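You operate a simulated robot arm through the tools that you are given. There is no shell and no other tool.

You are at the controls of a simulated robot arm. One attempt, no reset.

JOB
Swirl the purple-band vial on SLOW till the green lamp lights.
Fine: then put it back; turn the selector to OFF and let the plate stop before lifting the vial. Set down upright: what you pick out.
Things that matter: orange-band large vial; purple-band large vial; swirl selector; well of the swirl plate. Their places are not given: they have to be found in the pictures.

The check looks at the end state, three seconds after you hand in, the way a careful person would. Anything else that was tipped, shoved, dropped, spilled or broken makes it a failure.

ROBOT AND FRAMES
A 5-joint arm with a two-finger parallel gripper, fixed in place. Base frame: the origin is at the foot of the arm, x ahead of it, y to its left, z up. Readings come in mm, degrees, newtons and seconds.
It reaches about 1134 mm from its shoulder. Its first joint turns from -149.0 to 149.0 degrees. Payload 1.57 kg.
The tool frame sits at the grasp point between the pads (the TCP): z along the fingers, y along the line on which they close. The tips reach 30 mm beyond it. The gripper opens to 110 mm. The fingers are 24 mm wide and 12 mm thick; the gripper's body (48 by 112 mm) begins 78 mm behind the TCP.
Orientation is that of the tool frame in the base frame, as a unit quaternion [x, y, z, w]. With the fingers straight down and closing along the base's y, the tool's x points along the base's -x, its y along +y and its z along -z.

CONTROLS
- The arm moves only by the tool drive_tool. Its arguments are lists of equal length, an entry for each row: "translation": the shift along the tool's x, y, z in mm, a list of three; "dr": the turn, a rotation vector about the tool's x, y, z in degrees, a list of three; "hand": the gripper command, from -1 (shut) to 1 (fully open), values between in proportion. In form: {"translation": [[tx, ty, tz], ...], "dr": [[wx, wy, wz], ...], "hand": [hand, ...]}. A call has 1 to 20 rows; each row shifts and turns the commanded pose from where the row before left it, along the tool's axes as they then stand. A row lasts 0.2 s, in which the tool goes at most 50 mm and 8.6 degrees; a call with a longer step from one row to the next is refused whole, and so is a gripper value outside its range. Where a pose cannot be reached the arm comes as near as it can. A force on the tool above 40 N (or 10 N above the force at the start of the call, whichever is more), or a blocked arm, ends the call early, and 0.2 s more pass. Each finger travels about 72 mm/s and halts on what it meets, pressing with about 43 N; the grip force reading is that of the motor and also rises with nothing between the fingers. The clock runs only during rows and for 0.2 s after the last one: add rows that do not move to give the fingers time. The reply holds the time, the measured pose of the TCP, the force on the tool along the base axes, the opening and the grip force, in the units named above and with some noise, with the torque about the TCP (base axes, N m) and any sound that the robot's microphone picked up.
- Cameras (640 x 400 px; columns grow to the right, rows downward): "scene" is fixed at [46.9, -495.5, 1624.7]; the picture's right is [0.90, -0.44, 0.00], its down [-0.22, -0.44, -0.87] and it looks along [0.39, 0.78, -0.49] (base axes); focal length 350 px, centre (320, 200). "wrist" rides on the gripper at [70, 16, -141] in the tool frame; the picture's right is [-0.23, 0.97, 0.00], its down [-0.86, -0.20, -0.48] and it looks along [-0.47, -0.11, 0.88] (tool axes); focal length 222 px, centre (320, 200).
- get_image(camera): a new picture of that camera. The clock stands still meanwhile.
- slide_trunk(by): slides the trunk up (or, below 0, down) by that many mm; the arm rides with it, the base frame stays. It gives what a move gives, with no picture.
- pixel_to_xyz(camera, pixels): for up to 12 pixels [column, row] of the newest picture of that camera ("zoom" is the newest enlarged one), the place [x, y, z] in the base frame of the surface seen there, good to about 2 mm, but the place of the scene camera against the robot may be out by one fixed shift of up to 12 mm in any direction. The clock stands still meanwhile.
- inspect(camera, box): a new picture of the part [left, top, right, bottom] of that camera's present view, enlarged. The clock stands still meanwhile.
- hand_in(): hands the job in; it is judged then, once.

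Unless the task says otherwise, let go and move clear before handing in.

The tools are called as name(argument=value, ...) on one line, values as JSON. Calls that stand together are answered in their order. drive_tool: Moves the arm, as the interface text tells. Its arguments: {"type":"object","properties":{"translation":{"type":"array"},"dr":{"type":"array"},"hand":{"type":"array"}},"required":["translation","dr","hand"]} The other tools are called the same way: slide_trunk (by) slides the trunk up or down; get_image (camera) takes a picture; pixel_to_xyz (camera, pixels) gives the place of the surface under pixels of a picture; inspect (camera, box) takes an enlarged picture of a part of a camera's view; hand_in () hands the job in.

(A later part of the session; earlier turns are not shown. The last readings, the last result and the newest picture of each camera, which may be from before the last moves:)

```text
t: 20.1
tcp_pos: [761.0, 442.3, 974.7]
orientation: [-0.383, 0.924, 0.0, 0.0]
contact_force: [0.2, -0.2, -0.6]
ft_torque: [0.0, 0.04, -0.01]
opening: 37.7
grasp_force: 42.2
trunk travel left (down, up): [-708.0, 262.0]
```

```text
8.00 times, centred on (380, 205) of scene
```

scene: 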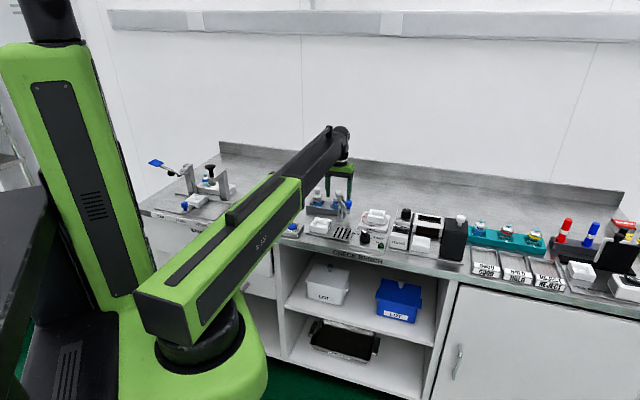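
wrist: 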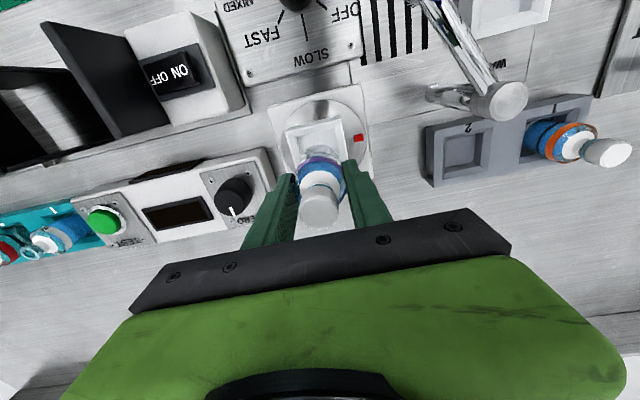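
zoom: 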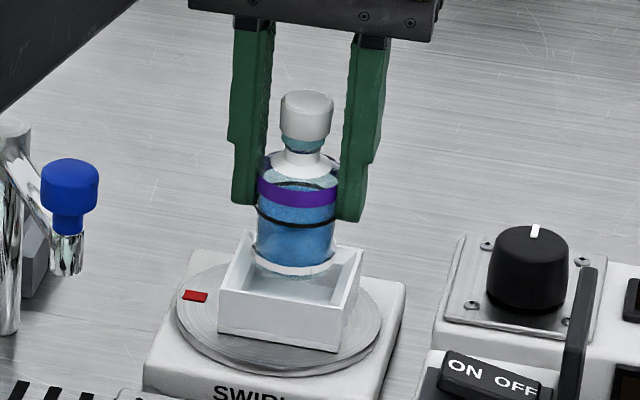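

Scene view shows the vial centred above the white well. Lowering in smaller steps to contact at about z 950.

slide_trunk(by=-19)

inspect(camera="scene", box=[340, 180, 420, 230])

slide_trunk(by=-3)

```text
t: 20.8
tcp_pos: [761.4, 444.7, 956.3]
orientation: [-0.382, 0.924, 0.0, 0.0]
contact_force: [-0.3, -0.6, -1.2]
ft_torque: [-0.01, -0.01, 0.0]
opening: 37.5
grasp_force: 42.6
trunk travel left (down, up): [-689.0, 281.0]
```

```text
8.00 times, centred on (380, 205) of scene
```

zoom: 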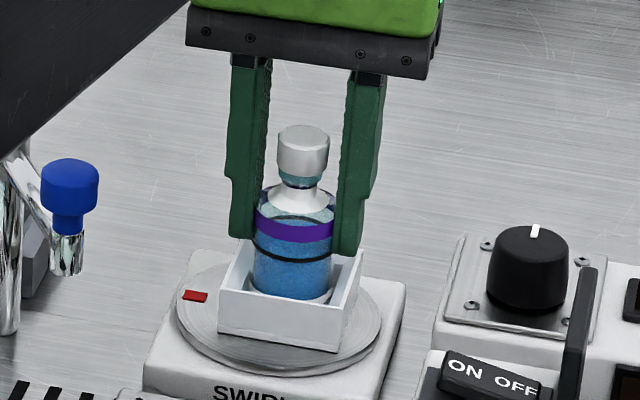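

```text
t: 21.3
tcp_pos: [761.9, 442.4, 952.9]
orientation: [-0.383, 0.924, 0.0, 0.0]
contact_force: [0.4, -0.3, 0.6]
ft_torque: [-0.04, -0.02, -0.02]
opening: 37.6
grasp_force: 42.3
trunk travel left (down, up): [-686.0, 284.0]
```

slide_trunk(by=-1.5)

slide_trunk(by=-1)

```text
t: 21.8
tcp_pos: [760.7, 442.5, 952.3]
orientation: [-0.383, 0.924, 0.0, 0.0]
contact_force: [1.3, 1.3, 5.4]
ft_torque: [0.0, -0.08, -0.01]
opening: 37.6
grasp_force: 43.4
trunk travel left (down, up): [-684.0, 286.0]
```

```text
t: 22.3
tcp_pos: [760.7, 443.1, 951.6]
orientation: [-0.383, 0.924, 0.001, 0.0]
contact_force: [5.6, 2.8, 20.2]
ft_torque: [0.17, -0.23, -0.01]
opening: 37.4
grasp_force: 42.8
trunk travel left (down, up): [-683.0, 287.0]
```

Contact: the vertical force rose to 20 N, so the vial stands on the well floor. I'll ease up 1 mm and open the fingers modestly (~62 mm) to keep clear of the surroundings.

slide_trunk(by=1)

drive_tool(translation=[[0, 0, 0], [0, 0, 0], [0, 0, 0], [0, 0, 0], [0, 0, 0]], dr=[[0, 0, 0], [0, 0, 0], [0, 0, 0], [0, 0, 0], [0, 0, 0]], hand=[-0.28, -0.15, 0.0, 0.15, 0.2])

inspect(camera="scene", box=[340, 180, 420, 230])

get_image(camera="wrist")

```text
t: 22.8
tcp_pos: [760.8, 443.3, 952.2]
orientation: [-0.383, 0.924, 0.0, 0.0]
contact_force: [1.7, 1.1, 8.4]
ft_torque: [0.05, -0.11, -0.02]
opening: 37.5
grasp_force: 42.9
trunk travel left (down, up): [-684.0, 286.0]
```

```text
t: 24.0
tcp_pos: [760.6, 443.7, 951.2]
orientation: [-0.383, 0.924, 0.0, 0.0]
contact_force: [0.2, 0.0, 0.3]
ft_torque: [-0.01, 0.0, -0.05]
opening: 66.5
grasp_force: 0.1
trunk travel left (down, up): [-684.0, 286.0]
```

```text
8.00 times, centred on (380, 205) of scene
```

zoom: 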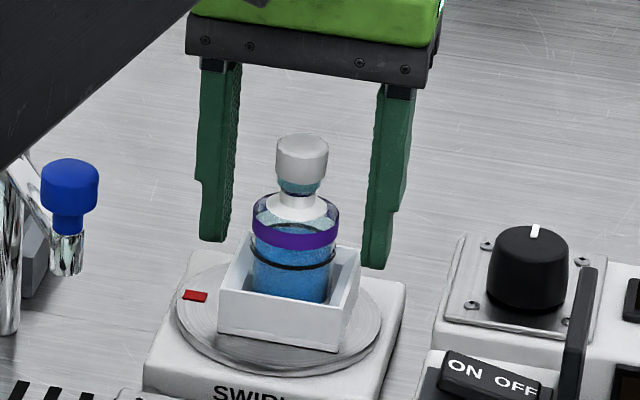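

```text
taken
```

wrist: 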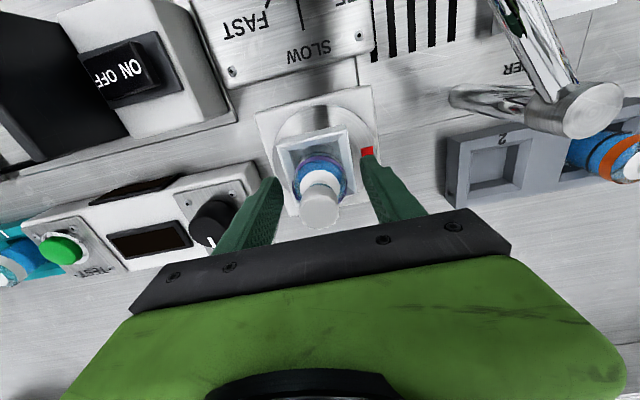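

The vial stands upright in the well, released. I'll raise the hand clear of its stopper and above the taps.

slide_trunk(by=105)

get_image(camera="wrist")

inspect(camera="scene", box=[345, 195, 409, 235])

```text
t: 25.4
tcp_pos: [760.9, 443.7, 1056.8]
orientation: [-0.383, 0.924, 0.0, 0.0]
contact_force: [-0.2, 0.0, 0.6]
ft_torque: [-0.05, 0.01, 0.02]
opening: 66.0
grasp_force: 0.0
trunk travel left (down, up): [-789.0, 181.0]
```

```text
taken
```

wrist: 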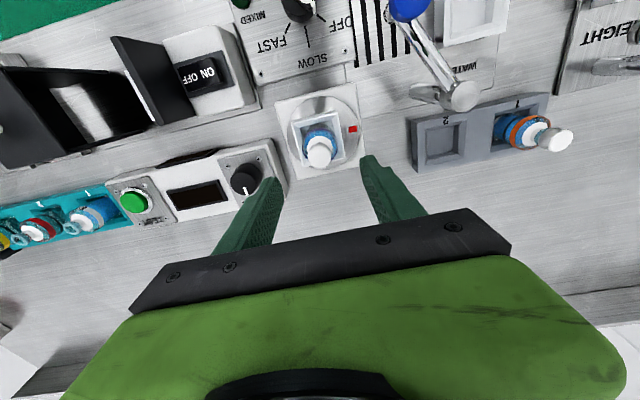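

```text
10.00 times, centred on (377, 215) of scene
```

zoom: 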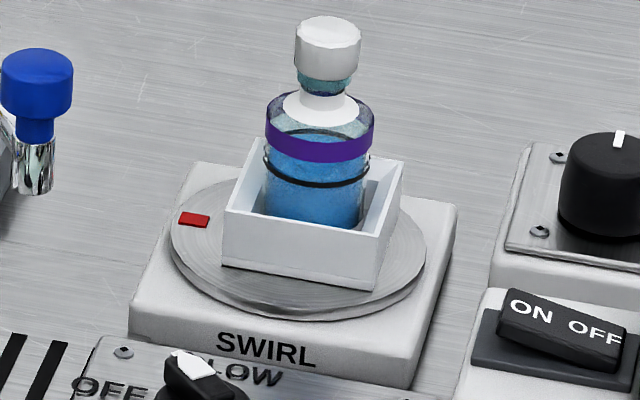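

The vial is standing well in the tray. Next I'll move over the selector at about (647.4,348) and spin 45° so the fingers face the pointer bar's sides, narrowing the opening to ~40 mm.

drive_tool(translation=[[24.6, 2.1, 0], [24.6, 2.1, 0], [24.6, 2.1, 0], [24.6, 2.1, 0], [24.6, 2.1, 0], [24.6, 2.1, 0], [0, 0, 0], [0, 0, 0], [0, 0, 0], [0, 0, 0], [0, 0, 0], [0, 0, 0], [0, 0, 0], [0, 0, 0]], dr=[[0, 0, 0], [0, 0, 0], [0, 0, 0], [0, 0, 0], [0, 0, 0], [0, 0, 0], [0, 0, -7.5], [0, 0, -7.5], [0, 0, -7.5], [0, 0, -7.5], [0, 0, -7.5], [0, 0, -7.5], [0, 0, 0], [0, 0, 0]], hand=[0.2, 0.2, 0.2, 0.2, 0.2, 0.2, 0.0, -0.2, -0.27, -0.27, -0.27, -0.27, -0.27, -0.27])

get_image(camera="wrist")

inspect(camera="wrist", box=[256, 70, 384, 150])

```text
t: 28.4
tcp_pos: [648.0, 347.9, 1056.4]
orientation: [0.708, -0.706, 0.0, -0.001]
contact_force: [-0.1, -0.5, -0.4]
ft_torque: [0.0, 0.01, 0.02]
opening: 40.2
grasp_force: 0.0
trunk travel left (down, up): [-789.0, 181.0]
```

```text
taken
```

wrist: 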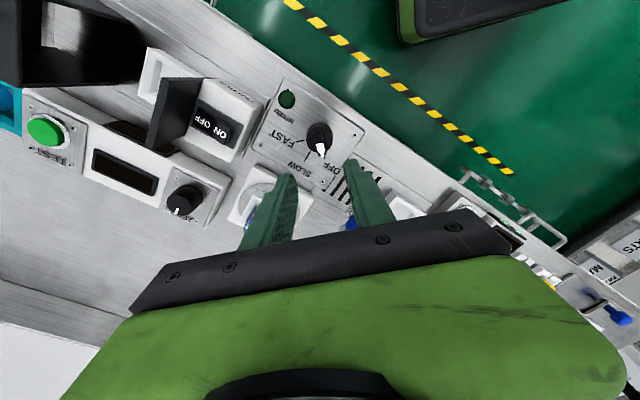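

```text
5.00 times, centred on (320, 110) of wrist
```

zoom: 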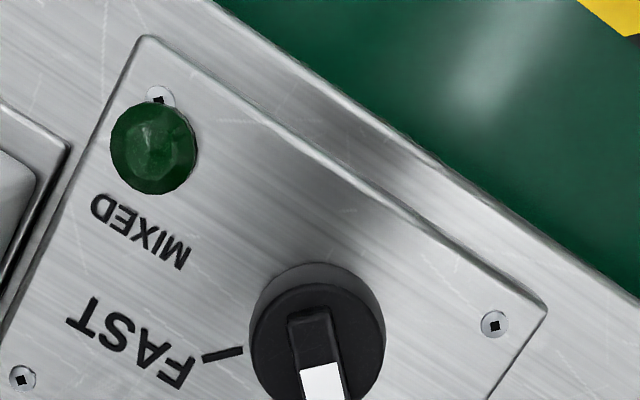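

The knob is at pixel (320,140) in the wrist view, lamp at (287,98). I'll zoom in on the knob and measure its bar.

inspect(camera="wrist", box=[272, 110, 368, 170])

pixel_to_xyz(camera="zoom", pixels=[[310, 150], [315, 200], [325, 240], [335, 270], [340, 290], [290, 150], [335, 145], [305, 250], [345, 240], [250, 200], [390, 200], [320, 105]])

```text
6.67 times, centred on (320, 140) of wrist
```

zoom: 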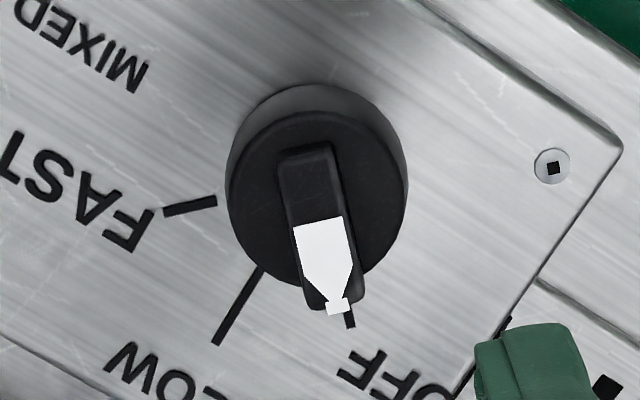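

```text
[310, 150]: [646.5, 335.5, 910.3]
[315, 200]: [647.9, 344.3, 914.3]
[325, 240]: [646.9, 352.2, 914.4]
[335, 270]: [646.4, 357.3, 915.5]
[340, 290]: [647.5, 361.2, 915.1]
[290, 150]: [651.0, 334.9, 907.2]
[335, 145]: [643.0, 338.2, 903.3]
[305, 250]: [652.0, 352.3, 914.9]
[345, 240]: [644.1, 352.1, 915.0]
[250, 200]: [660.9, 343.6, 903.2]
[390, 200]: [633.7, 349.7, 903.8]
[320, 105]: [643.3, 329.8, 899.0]
```

The bar's centreline is x≈647, spanning y 335–366, top z≈915, knob disc z≈903. I'll lower in two stages toward TCP z≈936.5 (tips ~3 mm above the disc), correcting 0.6 mm sideways.

drive_tool(translation=[[0, 0.6, 0], [0, 0, 0]], dr=[[0, 0, 0], [0, 0, 0]], hand=[-0.27, -0.27])

slide_trunk(by=-90)

get_image(camera="wrist")

inspect(camera="wrist", box=[240, 120, 400, 220])

inspect(camera="scene", box=[320, 170, 432, 240])

```text
t: 29.0
tcp_pos: [647.6, 347.6, 1056.7]
orientation: [-0.707, 0.708, 0.001, 0.0]
contact_force: [0.6, 0.3, 0.2]
ft_torque: [-0.03, 0.01, 0.01]
opening: 40.2
grasp_force: 0.1
trunk travel left (down, up): [-789.0, 181.0]
```

```text
t: 30.2
tcp_pos: [646.5, 348.0, 966.9]
orientation: [0.707, -0.707, 0.0, 0.0]
contact_force: [0.1, 0.1, 0.4]
ft_torque: [0.02, 0.01, 0.03]
opening: 40.2
grasp_force: 0.1
trunk travel left (down, up): [-699.0, 271.0]
```

```text
taken
```

wrist: 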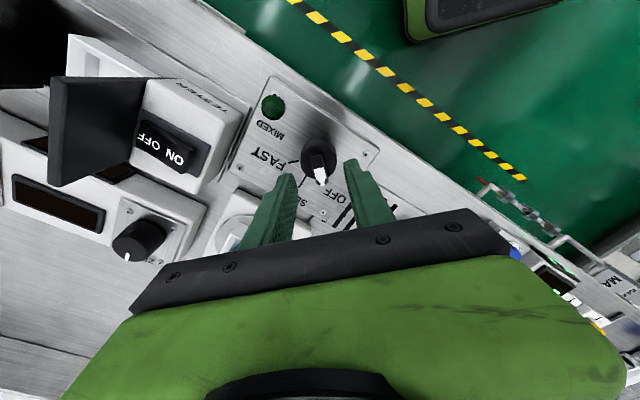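

```text
4.00 times, centred on (320, 170) of wrist
```

zoom: 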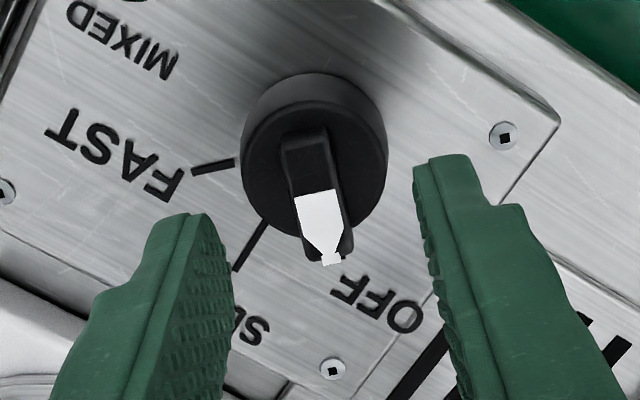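

```text
5.71 times, centred on (376, 205) of scene
```

zoom: 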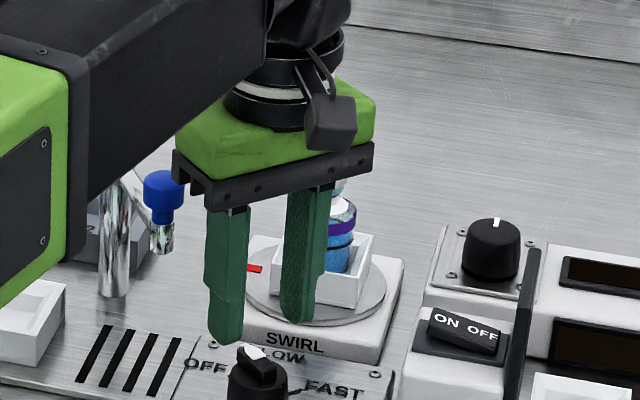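

Fingers straddle the bar correctly, with the blue handle clear behind. Lowering the final 30 mm.

slide_trunk(by=-28)

get_image(camera="wrist")

inspect(camera="scene", box=[320, 185, 416, 245])

```text
t: 30.9
tcp_pos: [647.0, 347.1, 938.8]
orientation: [-0.707, 0.707, 0.0, 0.0]
contact_force: [0.3, 0.2, 0.2]
ft_torque: [-0.02, -0.03, 0.01]
opening: 40.2
grasp_force: 0.1
trunk travel left (down, up): [-671.0, 299.0]
```

```text
taken
```

wrist: 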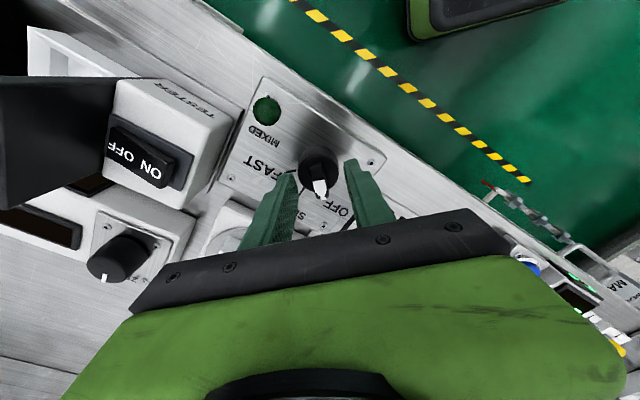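

```text
6.67 times, centred on (368, 215) of scene
```

zoom: 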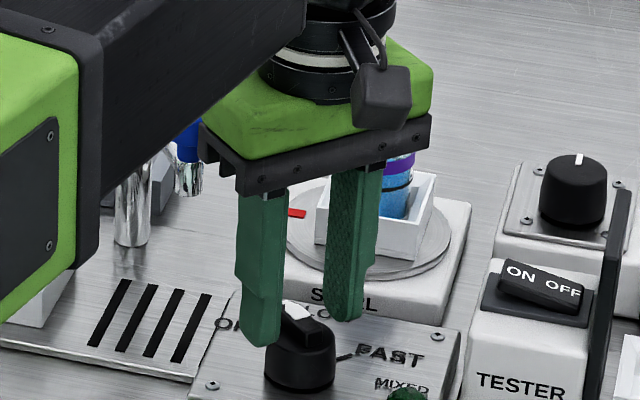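

The lamp is still visible at (266,108) in the wrist view and tips are ~6 mm down the bar. I'll lower 2 mm more and close on the bar.

slide_trunk(by=-2)

drive_tool(translation=[[0, 0, 0], [0, 0, 0], [0, 0, 0], [0, 0, 0], [0, 0, 0], [0, 0, 0]], dr=[[0, 0, 0], [0, 0, 0], [0, 0, 0], [0, 0, 0], [0, 0, 0], [0, 0, 0]], hand=[-0.5, -0.65, -0.75, -0.82, -0.88, -0.9])

inspect(camera="wrist", box=[240, 80, 400, 180])

get_image(camera="scene")

```text
t: 31.5
tcp_pos: [646.1, 348.2, 936.9]
orientation: [0.707, -0.707, -0.001, 0.001]
contact_force: [0.4, 0.6, 1.1]
ft_torque: [-0.03, -0.02, 0.0]
opening: 40.2
grasp_force: 0.1
trunk travel left (down, up): [-669.0, 301.0]
```

```text
t: 32.9
tcp_pos: [648.3, 347.3, 936.6]
orientation: [0.707, -0.707, 0.0, 0.0]
contact_force: [7.8, -0.3, 3.6]
ft_torque: [0.03, -0.24, -0.02]
opening: 13.0
grasp_force: 4.4
trunk travel left (down, up): [-669.0, 301.0]
```

```text
4.00 times, centred on (320, 130) of wrist
```

zoom: 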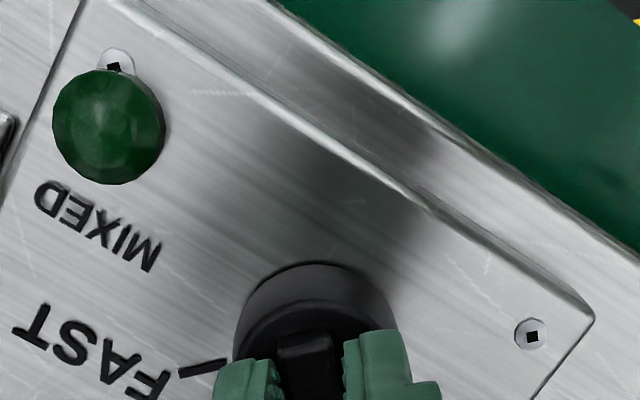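

```text
taken
```

scene: 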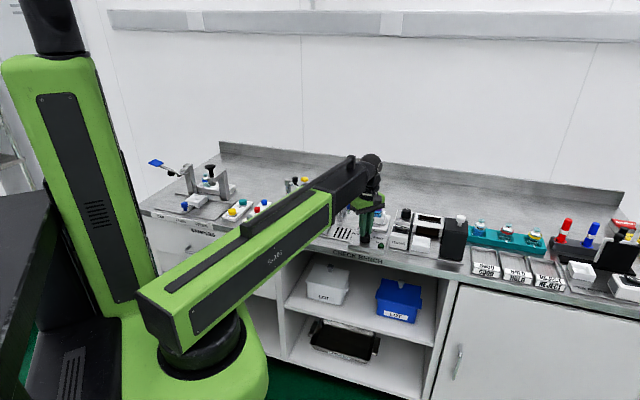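

One finger touches the bar first (7.8 N along +x), so I'll shift ~1 mm toward +x and finish closing.

drive_tool(translation=[[0, -0.6, 0], [0, -0.5, 0], [0, 0, 0], [0, 0, 0], [0, 0, 0]], dr=[[0, 0, 0], [0, 0, 0], [0, 0, 0], [0, 0, 0], [0, 0, 0]], hand=[-0.85, -0.85, -0.9, -0.95, -1.0])

inspect(camera="wrist", box=[240, 80, 400, 180])

```text
t: 34.1
tcp_pos: [648.9, 348.4, 936.0]
orientation: [-0.707, 0.707, 0.0, 0.0]
contact_force: [5.0, 0.3, 1.4]
ft_torque: [0.09, -0.13, -0.02]
opening: 12.0
grasp_force: 29.4
trunk travel left (down, up): [-669.0, 301.0]
```

```text
4.00 times, centred on (320, 130) of wrist
```

zoom: 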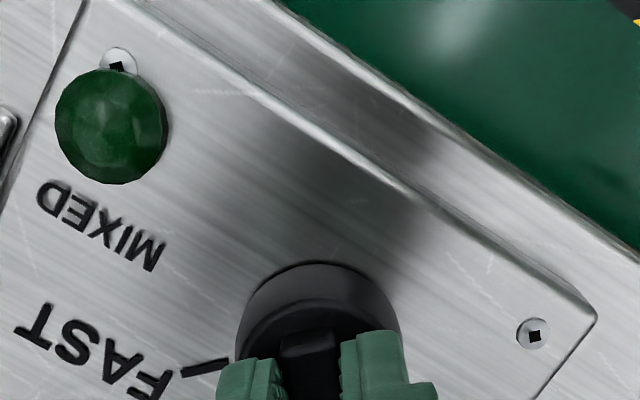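

The bar is held (12 mm, ~29 N). Now I'll twist 45° clockwise (from above) from OFF to SLOW.

drive_tool(translation=[[0, 0, 0], [0, 0, 0], [0, 0, 0], [0, 0, 0], [0, 0, 0], [0, 0, 0], [0, 0, 0]], dr=[[0, 0, 7.5], [0, 0, 7.5], [0, 0, 7.5], [0, 0, 7.5], [0, 0, 7.5], [0, 0, 7.5], [0, 0, 0]], hand=[-1, -1, -1, -1, -1, -1, -1])

get_image(camera="wrist")

inspect(camera="scene", box=[336, 190, 416, 240])

```text
t: 35.7
tcp_pos: [648.6, 347.3, 935.8]
orientation: [-0.382, 0.924, 0.001, 0.0]
contact_force: [14.4, -1.0, 9.7]
ft_torque: [-0.59, 0.13, -0.03]
opening: 11.9
grasp_force: 29.5
trunk travel left (down, up): [-669.0, 301.0]
```

```text
taken
```

wrist: 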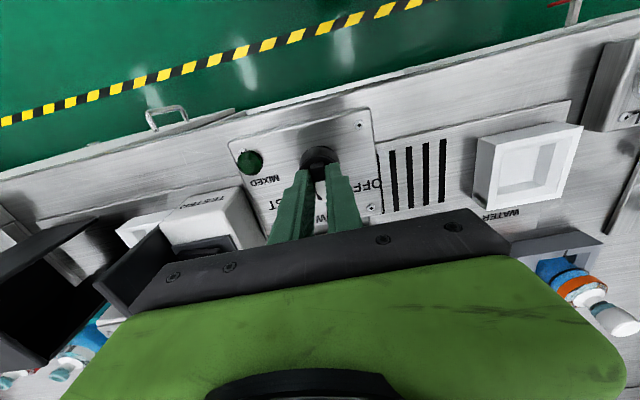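

```text
8.00 times, centred on (376, 215) of scene
```

zoom: 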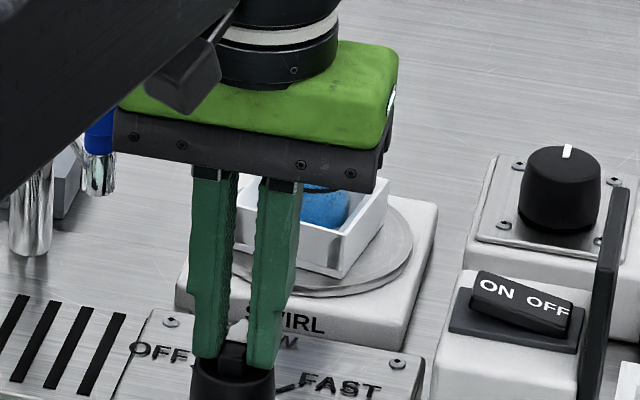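

The pointer is at SLOW and the lamp (wrist (250,162)) is still dark. I'll hold and wait a second, watching plate and lamp.

drive_tool(translation=[[0, 0, 0], [0, 0, 0], [0, 0, 0]], dr=[[0, 0, 0], [0, 0, 0], [0, 0, 0]], hand=[-1, -1, -1])

inspect(camera="wrist", box=[216, 100, 376, 200])

inspect(camera="scene", box=[336, 190, 432, 250])

```text
t: 36.5
tcp_pos: [647.7, 347.0, 937.1]
orientation: [-0.383, 0.924, 0.0, 0.0]
contact_force: [16.7, -0.5, 11.6]
ft_torque: [-0.24, -0.22, 0.03]
opening: 12.0
grasp_force: 29.4
trunk travel left (down, up): [-669.0, 301.0]
```

```text
4.00 times, centred on (296, 150) of wrist
```

zoom: 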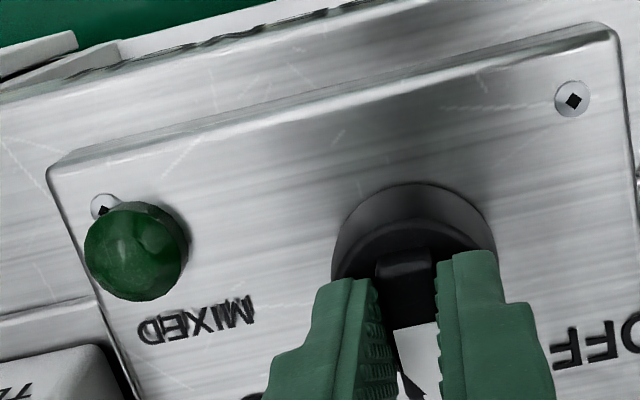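

```text
6.67 times, centred on (384, 220) of scene
```

zoom: 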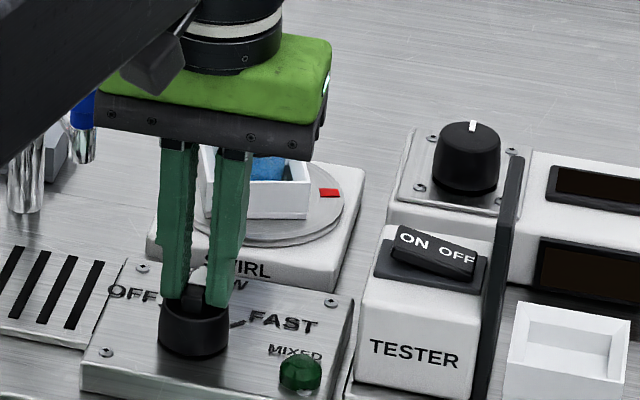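

The plate is turning (red mark now at (328,192) in the scene zoom) and the lamp at (300,372) is still dark. Continuing to wait in short steps.

drive_tool(translation=[[0, 0, 0], [0, 0, 0], [0, 0, 0], [0, 0, 0], [0, 0, 0]], dr=[[0, 0, 0], [0, 0, 0], [0, 0, 0], [0, 0, 0], [0, 0, 0]], hand=[-1, -1, -1, -1, -1])

inspect(camera="scene", box=[336, 190, 432, 250])

```text
t: 37.7
tcp_pos: [649.7, 347.4, 937.0]
orientation: [-0.383, 0.924, 0.0, 0.0]
contact_force: [19.1, 0.0, 12.5]
ft_torque: [0.14, -0.62, 0.02]
opening: 11.9
grasp_force: 29.2
trunk travel left (down, up): [-669.0, 301.0]
```

```text
6.67 times, centred on (384, 220) of scene
```

zoom: 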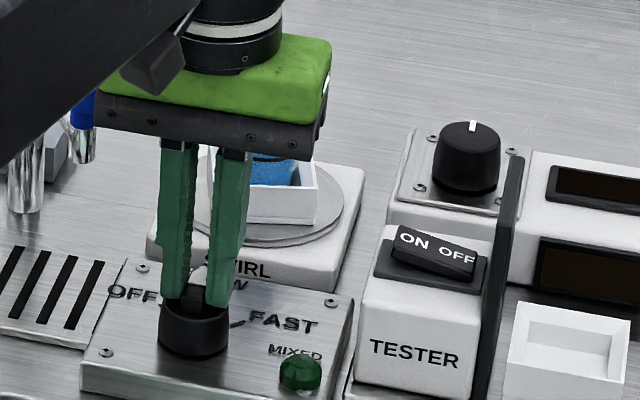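

Still dark; the sideways load on the tool is creeping (19 N in +x), so I'll relieve it by a small shift while waiting.

drive_tool(translation=[[-0.3, -0.3, 0], [-0.3, -0.3, 0], [0, 0, 0], [0, 0, 0]], dr=[[0, 0, 0], [0, 0, 0], [0, 0, 0], [0, 0, 0]], hand=[-1, -1, -1, -1])

inspect(camera="scene", box=[336, 190, 432, 250])

```text
t: 38.7
tcp_pos: [648.5, 345.6, 935.3]
orientation: [-0.383, 0.924, 0.001, 0.0]
contact_force: [8.7, 1.0, 2.9]
ft_torque: [0.62, -0.79, -0.02]
opening: 12.0
grasp_force: 29.5
trunk travel left (down, up): [-669.0, 301.0]
```

```text
6.67 times, centred on (384, 220) of scene
```

zoom: 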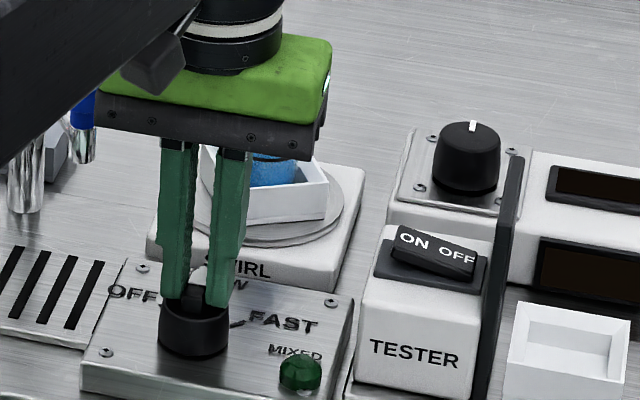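

The load dropped to 9 N; the plate keeps turning and the lamp at (300,372) is still dark. I'll keep waiting.

drive_tool(translation=[[0, 0, 0], [0, 0, 0], [0, 0, 0], [0, 0, 0], [0, 0, 0]], dr=[[0, 0, 0], [0, 0, 0], [0, 0, 0], [0, 0, 0], [0, 0, 0]], hand=[-1, -1, -1, -1, -1])

inspect(camera="scene", box=[336, 190, 432, 250])

```text
t: 39.9
tcp_pos: [648.1, 347.5, 936.0]
orientation: [-0.383, 0.924, -0.001, -0.001]
contact_force: [2.4, -0.8, -2.4]
ft_torque: [0.25, -0.35, -0.01]
opening: 12.3
grasp_force: 29.2
trunk travel left (down, up): [-669.0, 301.0]
```

```text
6.67 times, centred on (384, 220) of scene
```

zoom: 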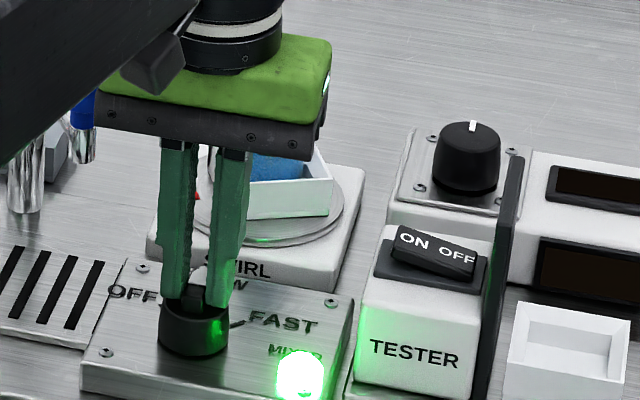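

The green MIXED lamp is lit at (300,375) in the scene zoom. I'll turn the selector back to OFF at once: 45° the other way.

drive_tool(translation=[[0, 0, 0], [0, 0, 0], [0, 0, 0], [0, 0, 0], [0, 0, 0], [0, 0, 0], [0, 0, 0]], dr=[[0, 0, -7.5], [0, 0, -7.5], [0, 0, -7.5], [0, 0, -7.5], [0, 0, -7.5], [0, 0, -7.5], [0, 0, 0]], hand=[-1, -1, -1, -1, -1, -1, -1])

get_image(camera="wrist")

inspect(camera="scene", box=[336, 190, 432, 250])

```text
t: 41.5
tcp_pos: [648.9, 347.8, 935.2]
orientation: [0.708, -0.706, 0.0, 0.001]
contact_force: [-19.7, -12.0, -23.1]
ft_torque: [-0.32, 0.42, -0.14]
opening: 12.2
grasp_force: 28.9
trunk travel left (down, up): [-669.0, 301.0]
```

```text
taken
```

wrist: 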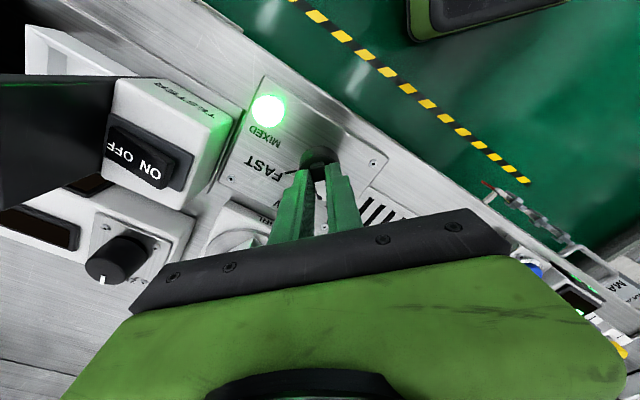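

```text
6.67 times, centred on (384, 220) of scene
```

zoom: 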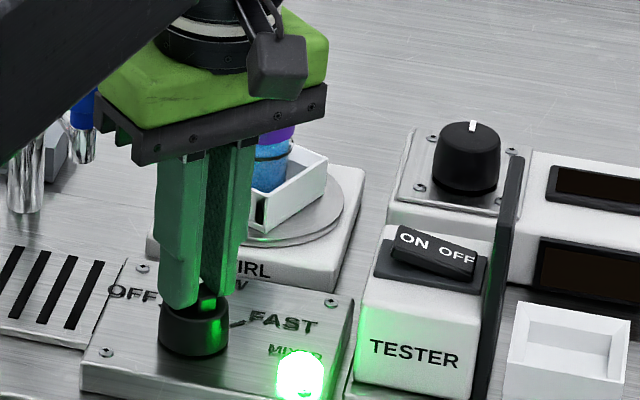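

The tool is back in the OFF orientation but carries some side load. I'll check the pointer and the plate.

inspect(camera="wrist", box=[240, 120, 400, 220])

inspect(camera="scene", box=[350, 225, 382, 245])

```text
4.00 times, centred on (320, 170) of wrist
```

zoom: 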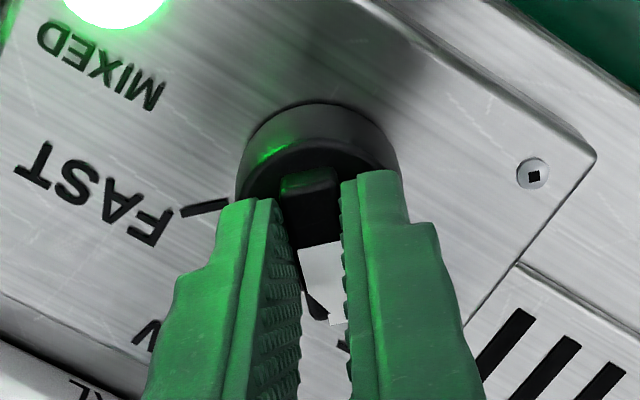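

```text
16.00 times, centred on (366, 235) of scene
```

zoom: 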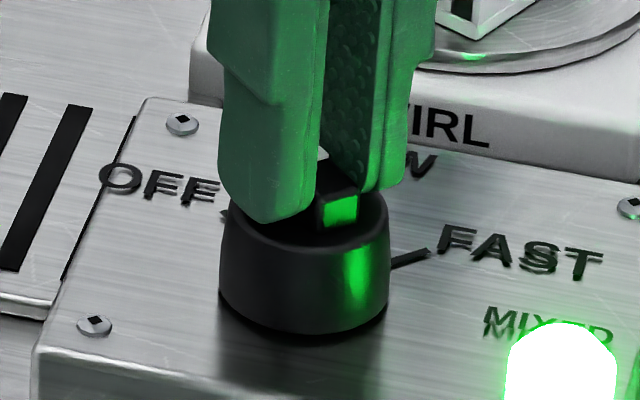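

The pointer's tip sits at the OFF tick. I'll ease the side load slightly, wait, and check whether the plate is stopping.

drive_tool(translation=[[0.3, 0.3, 0], [0.1, 0.3, 0], [0, 0, 0], [0, 0, 0]], dr=[[0, 0, 0], [0, 0, 0], [0, 0, 0], [0, 0, 0]], hand=[-1, -1, -1, -1])

inspect(camera="scene", box=[336, 190, 432, 250])

```text
t: 42.5
tcp_pos: [648.5, 346.3, 936.1]
orientation: [-0.707, 0.707, 0.0, 0.0]
contact_force: [-14.5, -1.5, -14.6]
ft_torque: [-0.69, 0.35, -0.01]
opening: 12.2
grasp_force: 28.9
trunk travel left (down, up): [-669.0, 301.0]
```

```text
6.67 times, centred on (384, 220) of scene
```

zoom: 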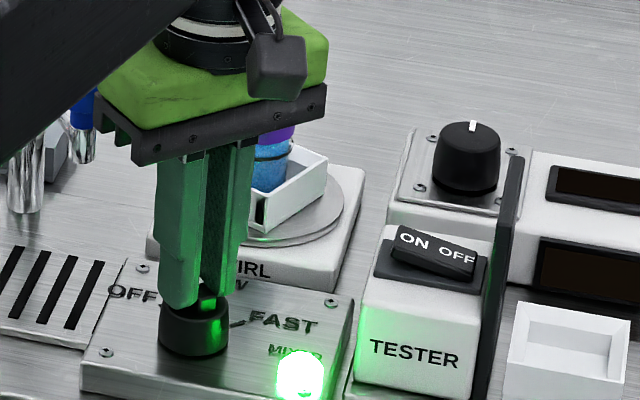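

The tray looks identical at t=41.5 and t=42.5, so the plate has stopped with the selector at OFF; the lamp stays lit. I'll relieve the remaining side load and open the fingers.

drive_tool(translation=[[0, 0.4, 0], [0, 0.4, 0], [0, 0, 0], [0, 0, 0], [0, 0, 0], [0, 0, 0]], dr=[[0, 0, 0], [0, 0, 0], [0, 0, 0], [0, 0, 0], [0, 0, 0], [0, 0, 0]], hand=[-1, -1, -0.75, -0.6, -0.4, -0.3])

inspect(camera="wrist", box=[240, 120, 400, 220])

inspect(camera="scene", box=[336, 190, 432, 250])

```text
t: 43.9
tcp_pos: [648.2, 347.2, 935.9]
orientation: [0.707, -0.707, -0.001, 0.0]
contact_force: [-0.4, -0.1, 0.5]
ft_torque: [-0.01, -0.01, 0.04]
opening: 38.3
grasp_force: 0.0
trunk travel left (down, up): [-669.0, 301.0]
```

```text
4.00 times, centred on (320, 170) of wrist
```

zoom: 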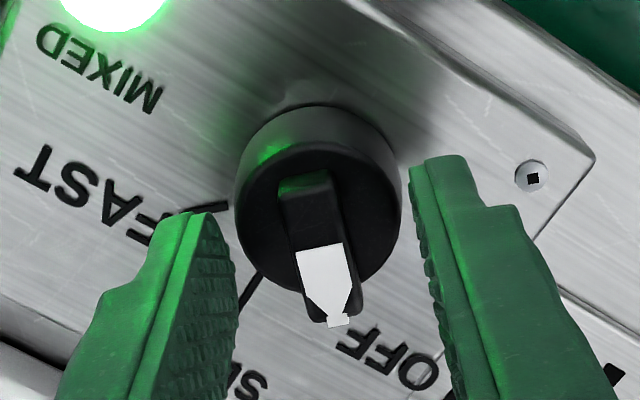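

```text
6.67 times, centred on (384, 220) of scene
```

zoom: 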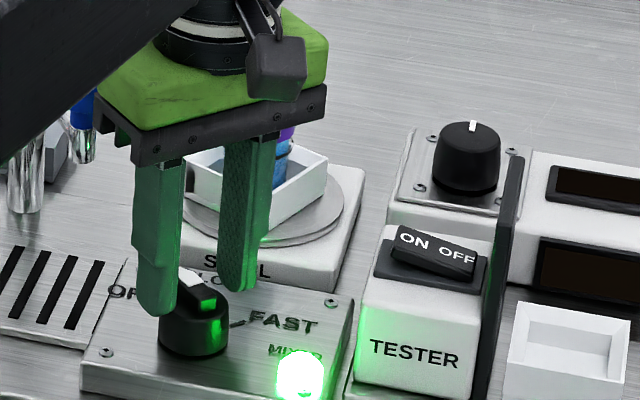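

The fingers are free and the pointer is aligned with OFF. I'll raise the hand clear and look at the selector and plate again.

slide_trunk(by=121)

inspect(camera="wrist", box=[240, 80, 400, 180])

inspect(camera="scene", box=[336, 190, 432, 250])

```text
t: 45.4
tcp_pos: [646.9, 346.4, 1057.3]
orientation: [-0.707, 0.707, 0.0, 0.0]
contact_force: [-0.2, 0.0, 0.5]
ft_torque: [0.01, -0.02, 0.02]
opening: 38.5
grasp_force: 0.1
trunk travel left (down, up): [-790.0, 180.0]
```

```text
4.00 times, centred on (320, 130) of wrist
```

zoom: 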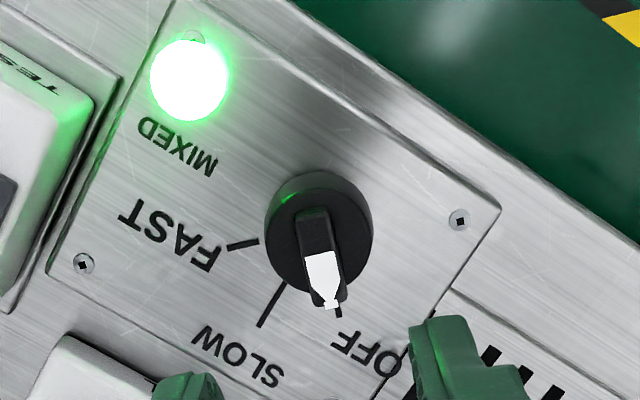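

```text
6.67 times, centred on (384, 220) of scene
```

zoom: 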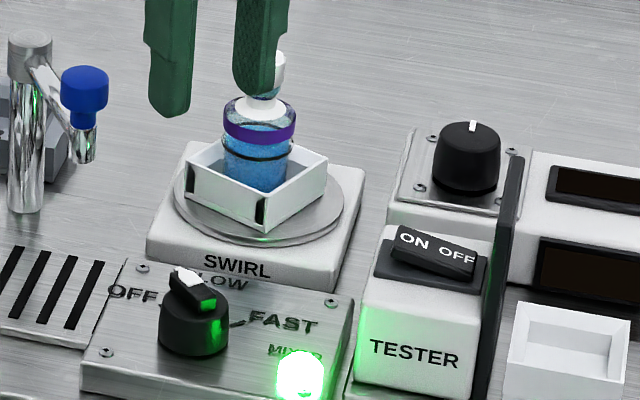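

The selector is on OFF, the plate is still, and the vial stands upright in the (now turned) tray. I'll go back over the vial with the earlier spin and measure where it stands.

drive_tool(translation=[[0, 0, 0], [0, 0, 0], [0, 0, 0], [0, 0, 0], [0, 0, 0], [0, 0, 0], [-24.6, -2.1, 0], [-24.6, -2.1, 0], [-24.6, -2.1, 0], [-24.6, -2.1, 0], [-24.6, -2.1, 0], [-24.6, -2.1, 0], [0, 0, 0], [0, 0, 0]], dr=[[0, 0, 7.5], [0, 0, 7.5], [0, 0, 7.5], [0, 0, 7.5], [0, 0, 7.5], [0, 0, 7.5], [0, 0, 0], [0, 0, 0], [0, 0, 0], [0, 0, 0], [0, 0, 0], [0, 0, 0], [0, 0, 0], [0, 0, 0]], hand=[-0.3, -0.3, -0.3, -0.3, -0.1, 0.1, 0.3, 0.36, 0.36, 0.36, 0.36, 0.36, 0.36, 0.36])

get_image(camera="wrist")

inspect(camera="wrist", box=[256, 90, 384, 170])

pixel_to_xyz(camera="zoom", pixels=[[320, 200], [320, 220], [320, 240], [320, 260], [300, 240], [340, 240], [320, 300], [280, 300], [360, 300]])

```text
t: 48.4
tcp_pos: [761.7, 443.0, 1056.9]
orientation: [-0.383, 0.924, 0.0, 0.0]
contact_force: [-0.8, -0.6, 0.1]
ft_torque: [-0.01, 0.04, 0.02]
opening: 74.8
grasp_force: 0.0
trunk travel left (down, up): [-790.0, 180.0]
```

```text
taken
```

wrist: 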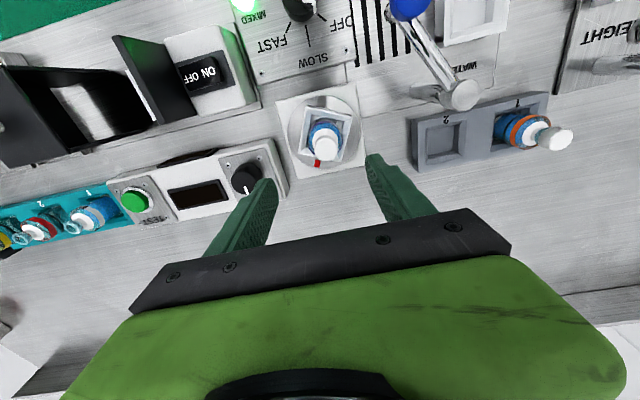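

```text
5.00 times, centred on (320, 130) of wrist
```

zoom: 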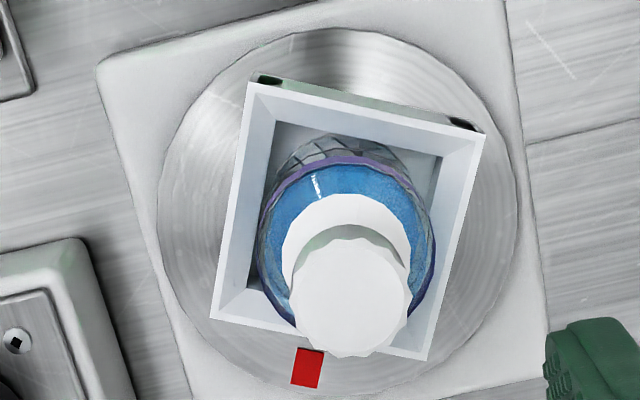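

```text
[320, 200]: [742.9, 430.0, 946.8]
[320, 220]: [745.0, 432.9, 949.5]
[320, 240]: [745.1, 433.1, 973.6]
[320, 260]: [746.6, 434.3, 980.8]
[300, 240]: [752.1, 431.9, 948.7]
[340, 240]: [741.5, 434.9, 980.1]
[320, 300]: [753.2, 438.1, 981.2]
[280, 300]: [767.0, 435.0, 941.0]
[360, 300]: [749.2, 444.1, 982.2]
```

The vial is standing at about (750,443), shifted with the turned tray. I'll take more points on the stopper rim and tray to pin this down.

inspect(camera="wrist", box=[288, 110, 368, 170])

pixel_to_xyz(camera="zoom", pixels=[[262, 256], [335, 256], [298, 215], [298, 295], [298, 256], [280, 256], [317, 256]])

inspect(camera="wrist", box=[256, 90, 384, 170])

pixel_to_xyz(camera="zoom", pixels=[[253, 90], [480, 138], [422, 354], [217, 316], [352, 258], [352, 340], [305, 300], [400, 300], [352, 300], [270, 260], [430, 270], [307, 368]])

```text
6.67 times, centred on (328, 140) of wrist
```

zoom: 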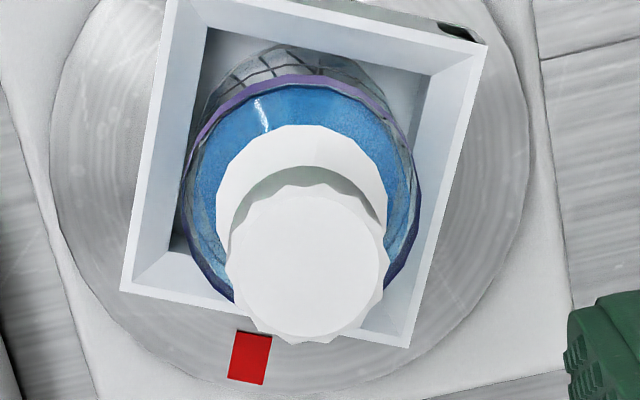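

```text
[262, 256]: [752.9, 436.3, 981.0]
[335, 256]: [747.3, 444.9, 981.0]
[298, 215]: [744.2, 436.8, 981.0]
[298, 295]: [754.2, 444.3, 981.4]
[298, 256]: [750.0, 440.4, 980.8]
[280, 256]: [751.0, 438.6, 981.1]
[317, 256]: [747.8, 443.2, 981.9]
```

```text
5.00 times, centred on (320, 130) of wrist
```

zoom: 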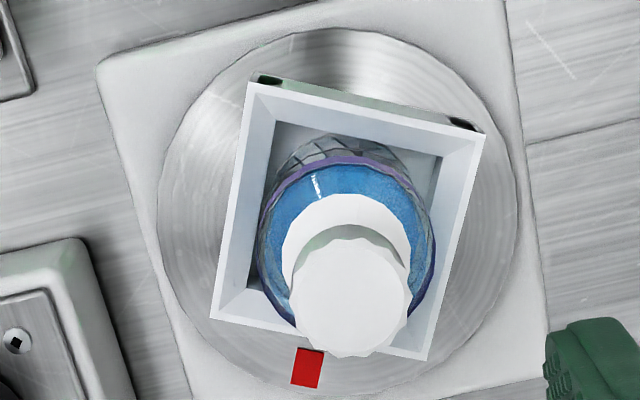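

```text
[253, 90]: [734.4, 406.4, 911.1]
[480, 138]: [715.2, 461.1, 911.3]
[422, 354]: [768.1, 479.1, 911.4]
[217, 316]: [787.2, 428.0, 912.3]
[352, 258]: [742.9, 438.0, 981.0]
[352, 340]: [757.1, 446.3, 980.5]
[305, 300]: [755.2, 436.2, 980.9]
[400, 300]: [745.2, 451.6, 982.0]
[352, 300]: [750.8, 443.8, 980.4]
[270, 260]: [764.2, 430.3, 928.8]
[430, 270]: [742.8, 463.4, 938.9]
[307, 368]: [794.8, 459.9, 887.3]
```

Tray centre is (751.2,443.7) and the vial axis (750.5,443.5), well centred. I'll shift the TCP to about (752,444) and lower part-way.

drive_tool(translation=[[3, 3.7, 0], [3, 3.7, 0], [0, 0, 0]], dr=[[0, 0, 0], [0, 0, 0], [0, 0, 0]], hand=[0.3, 0.3, 0.3])

slide_trunk(by=-40)

get_image(camera="wrist")

inspect(camera="wrist", box=[240, 110, 400, 210])

pixel_to_xyz(camera="zoom", pixels=[[320, 220], [320, 240], [320, 260], [340, 240], [300, 240], [150, 290], [460, 220]])

```text
t: 49.2
tcp_pos: [753.5, 444.0, 1057.7]
orientation: [-0.382, 0.924, -0.001, 0.0]
contact_force: [0.5, 0.5, 0.6]
ft_torque: [0.0, -0.01, 0.0]
opening: 71.9
grasp_force: 0.0
trunk travel left (down, up): [-790.0, 180.0]
```

```text
t: 50.0
tcp_pos: [751.8, 443.3, 1017.4]
orientation: [-0.383, 0.924, 0.0, -0.001]
contact_force: [-0.1, -1.7, 0.2]
ft_torque: [0.0, 0.01, 0.03]
opening: 71.6
grasp_force: 0.0
trunk travel left (down, up): [-750.0, 220.0]
```

```text
taken
```

wrist: 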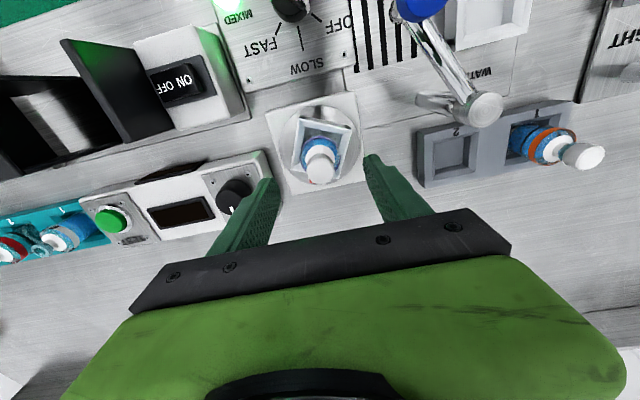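

```text
4.00 times, centred on (320, 160) of wrist
```

zoom: 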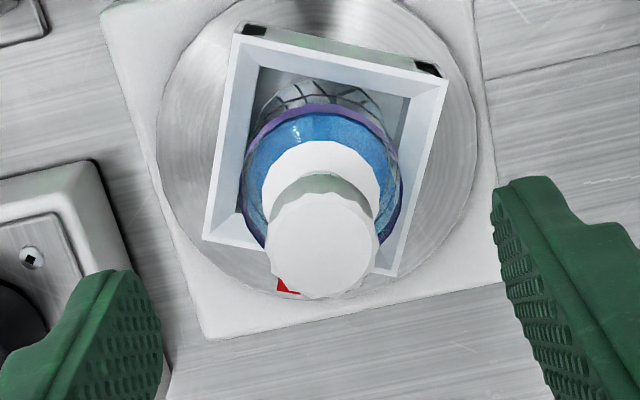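

```text
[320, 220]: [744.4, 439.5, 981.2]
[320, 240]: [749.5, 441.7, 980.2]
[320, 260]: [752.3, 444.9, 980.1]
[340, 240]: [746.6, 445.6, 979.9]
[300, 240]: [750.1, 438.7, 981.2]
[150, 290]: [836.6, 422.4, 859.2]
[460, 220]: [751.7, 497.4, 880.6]
```

The stopper centre (322,248) reads (750.6,443), aligned with the fingers. I'll check the ZERO box height near the left finger before going lower.

pixel_to_xyz(camera="zoom", pixels=[[60, 190], [95, 170], [15, 300], [32, 257], [110, 265], [70, 250], [130, 380]])

pixel_to_xyz(camera="wrist", pixels=[[235, 190], [225, 195], [250, 160], [262, 160]])

```text
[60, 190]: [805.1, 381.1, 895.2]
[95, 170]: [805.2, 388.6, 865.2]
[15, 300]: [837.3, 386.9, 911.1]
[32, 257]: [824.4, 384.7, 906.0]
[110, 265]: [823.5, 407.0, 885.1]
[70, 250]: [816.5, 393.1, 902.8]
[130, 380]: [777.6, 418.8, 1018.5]
```

```text
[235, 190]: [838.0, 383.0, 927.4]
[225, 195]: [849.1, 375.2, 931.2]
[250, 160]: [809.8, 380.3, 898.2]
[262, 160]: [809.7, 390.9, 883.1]
```

The ZERO box (top ≤931, u≥303) is well clear of the left finger. I'll lower 66 mm to the same trunk height at which I released the vial, in two steps.

slide_trunk(by=-46)

inspect(camera="scene", box=[340, 180, 420, 230])

slide_trunk(by=-20)

inspect(camera="scene", box=[340, 180, 420, 230])

inspect(camera="wrist", box=[220, 110, 420, 235])

```text
t: 50.9
tcp_pos: [751.9, 444.8, 970.7]
orientation: [-0.382, 0.924, 0.0, 0.0]
contact_force: [-0.1, 0.1, -0.3]
ft_torque: [-0.01, 0.0, 0.02]
opening: 71.3
grasp_force: 0.0
trunk travel left (down, up): [-704.0, 266.0]
```

```text
8.00 times, centred on (380, 205) of scene
```

zoom: 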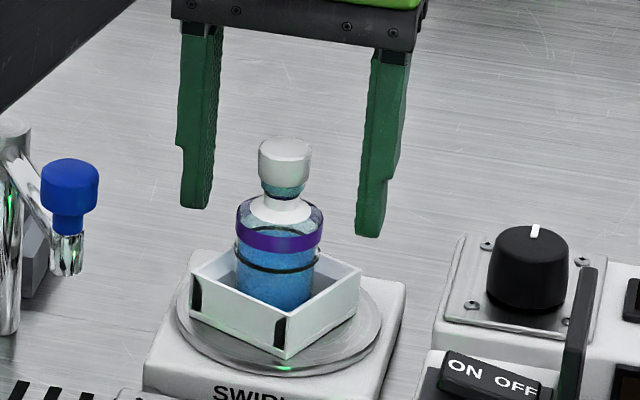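

```text
t: 51.6
tcp_pos: [752.0, 444.4, 952.0]
orientation: [-0.382, 0.924, -0.001, 0.0]
contact_force: [0.0, 0.0, -0.9]
ft_torque: [0.0, 0.0, 0.01]
opening: 71.4
grasp_force: 0.1
trunk travel left (down, up): [-684.0, 286.0]
```

```text
8.00 times, centred on (380, 205) of scene
```

zoom: 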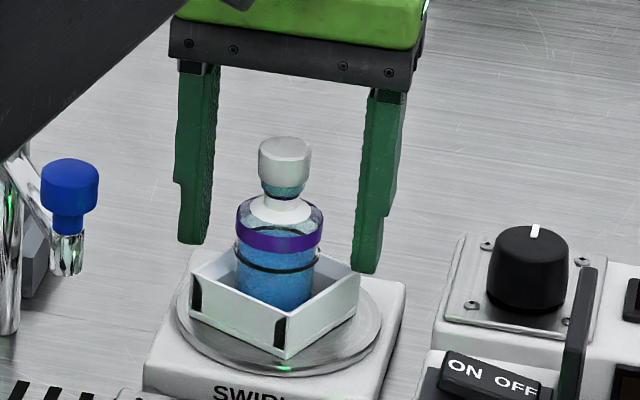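

```text
3.20 times, centred on (320, 172) of wrist
```

zoom: 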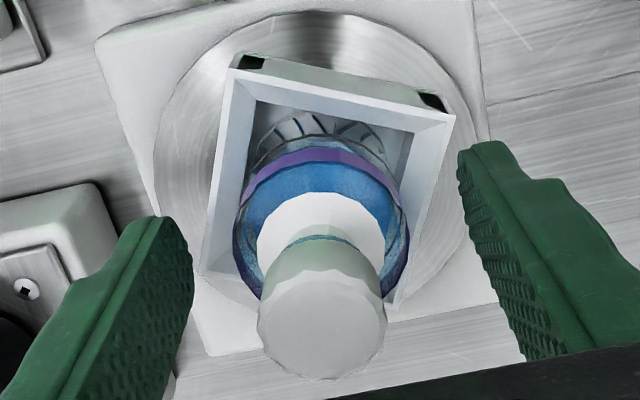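

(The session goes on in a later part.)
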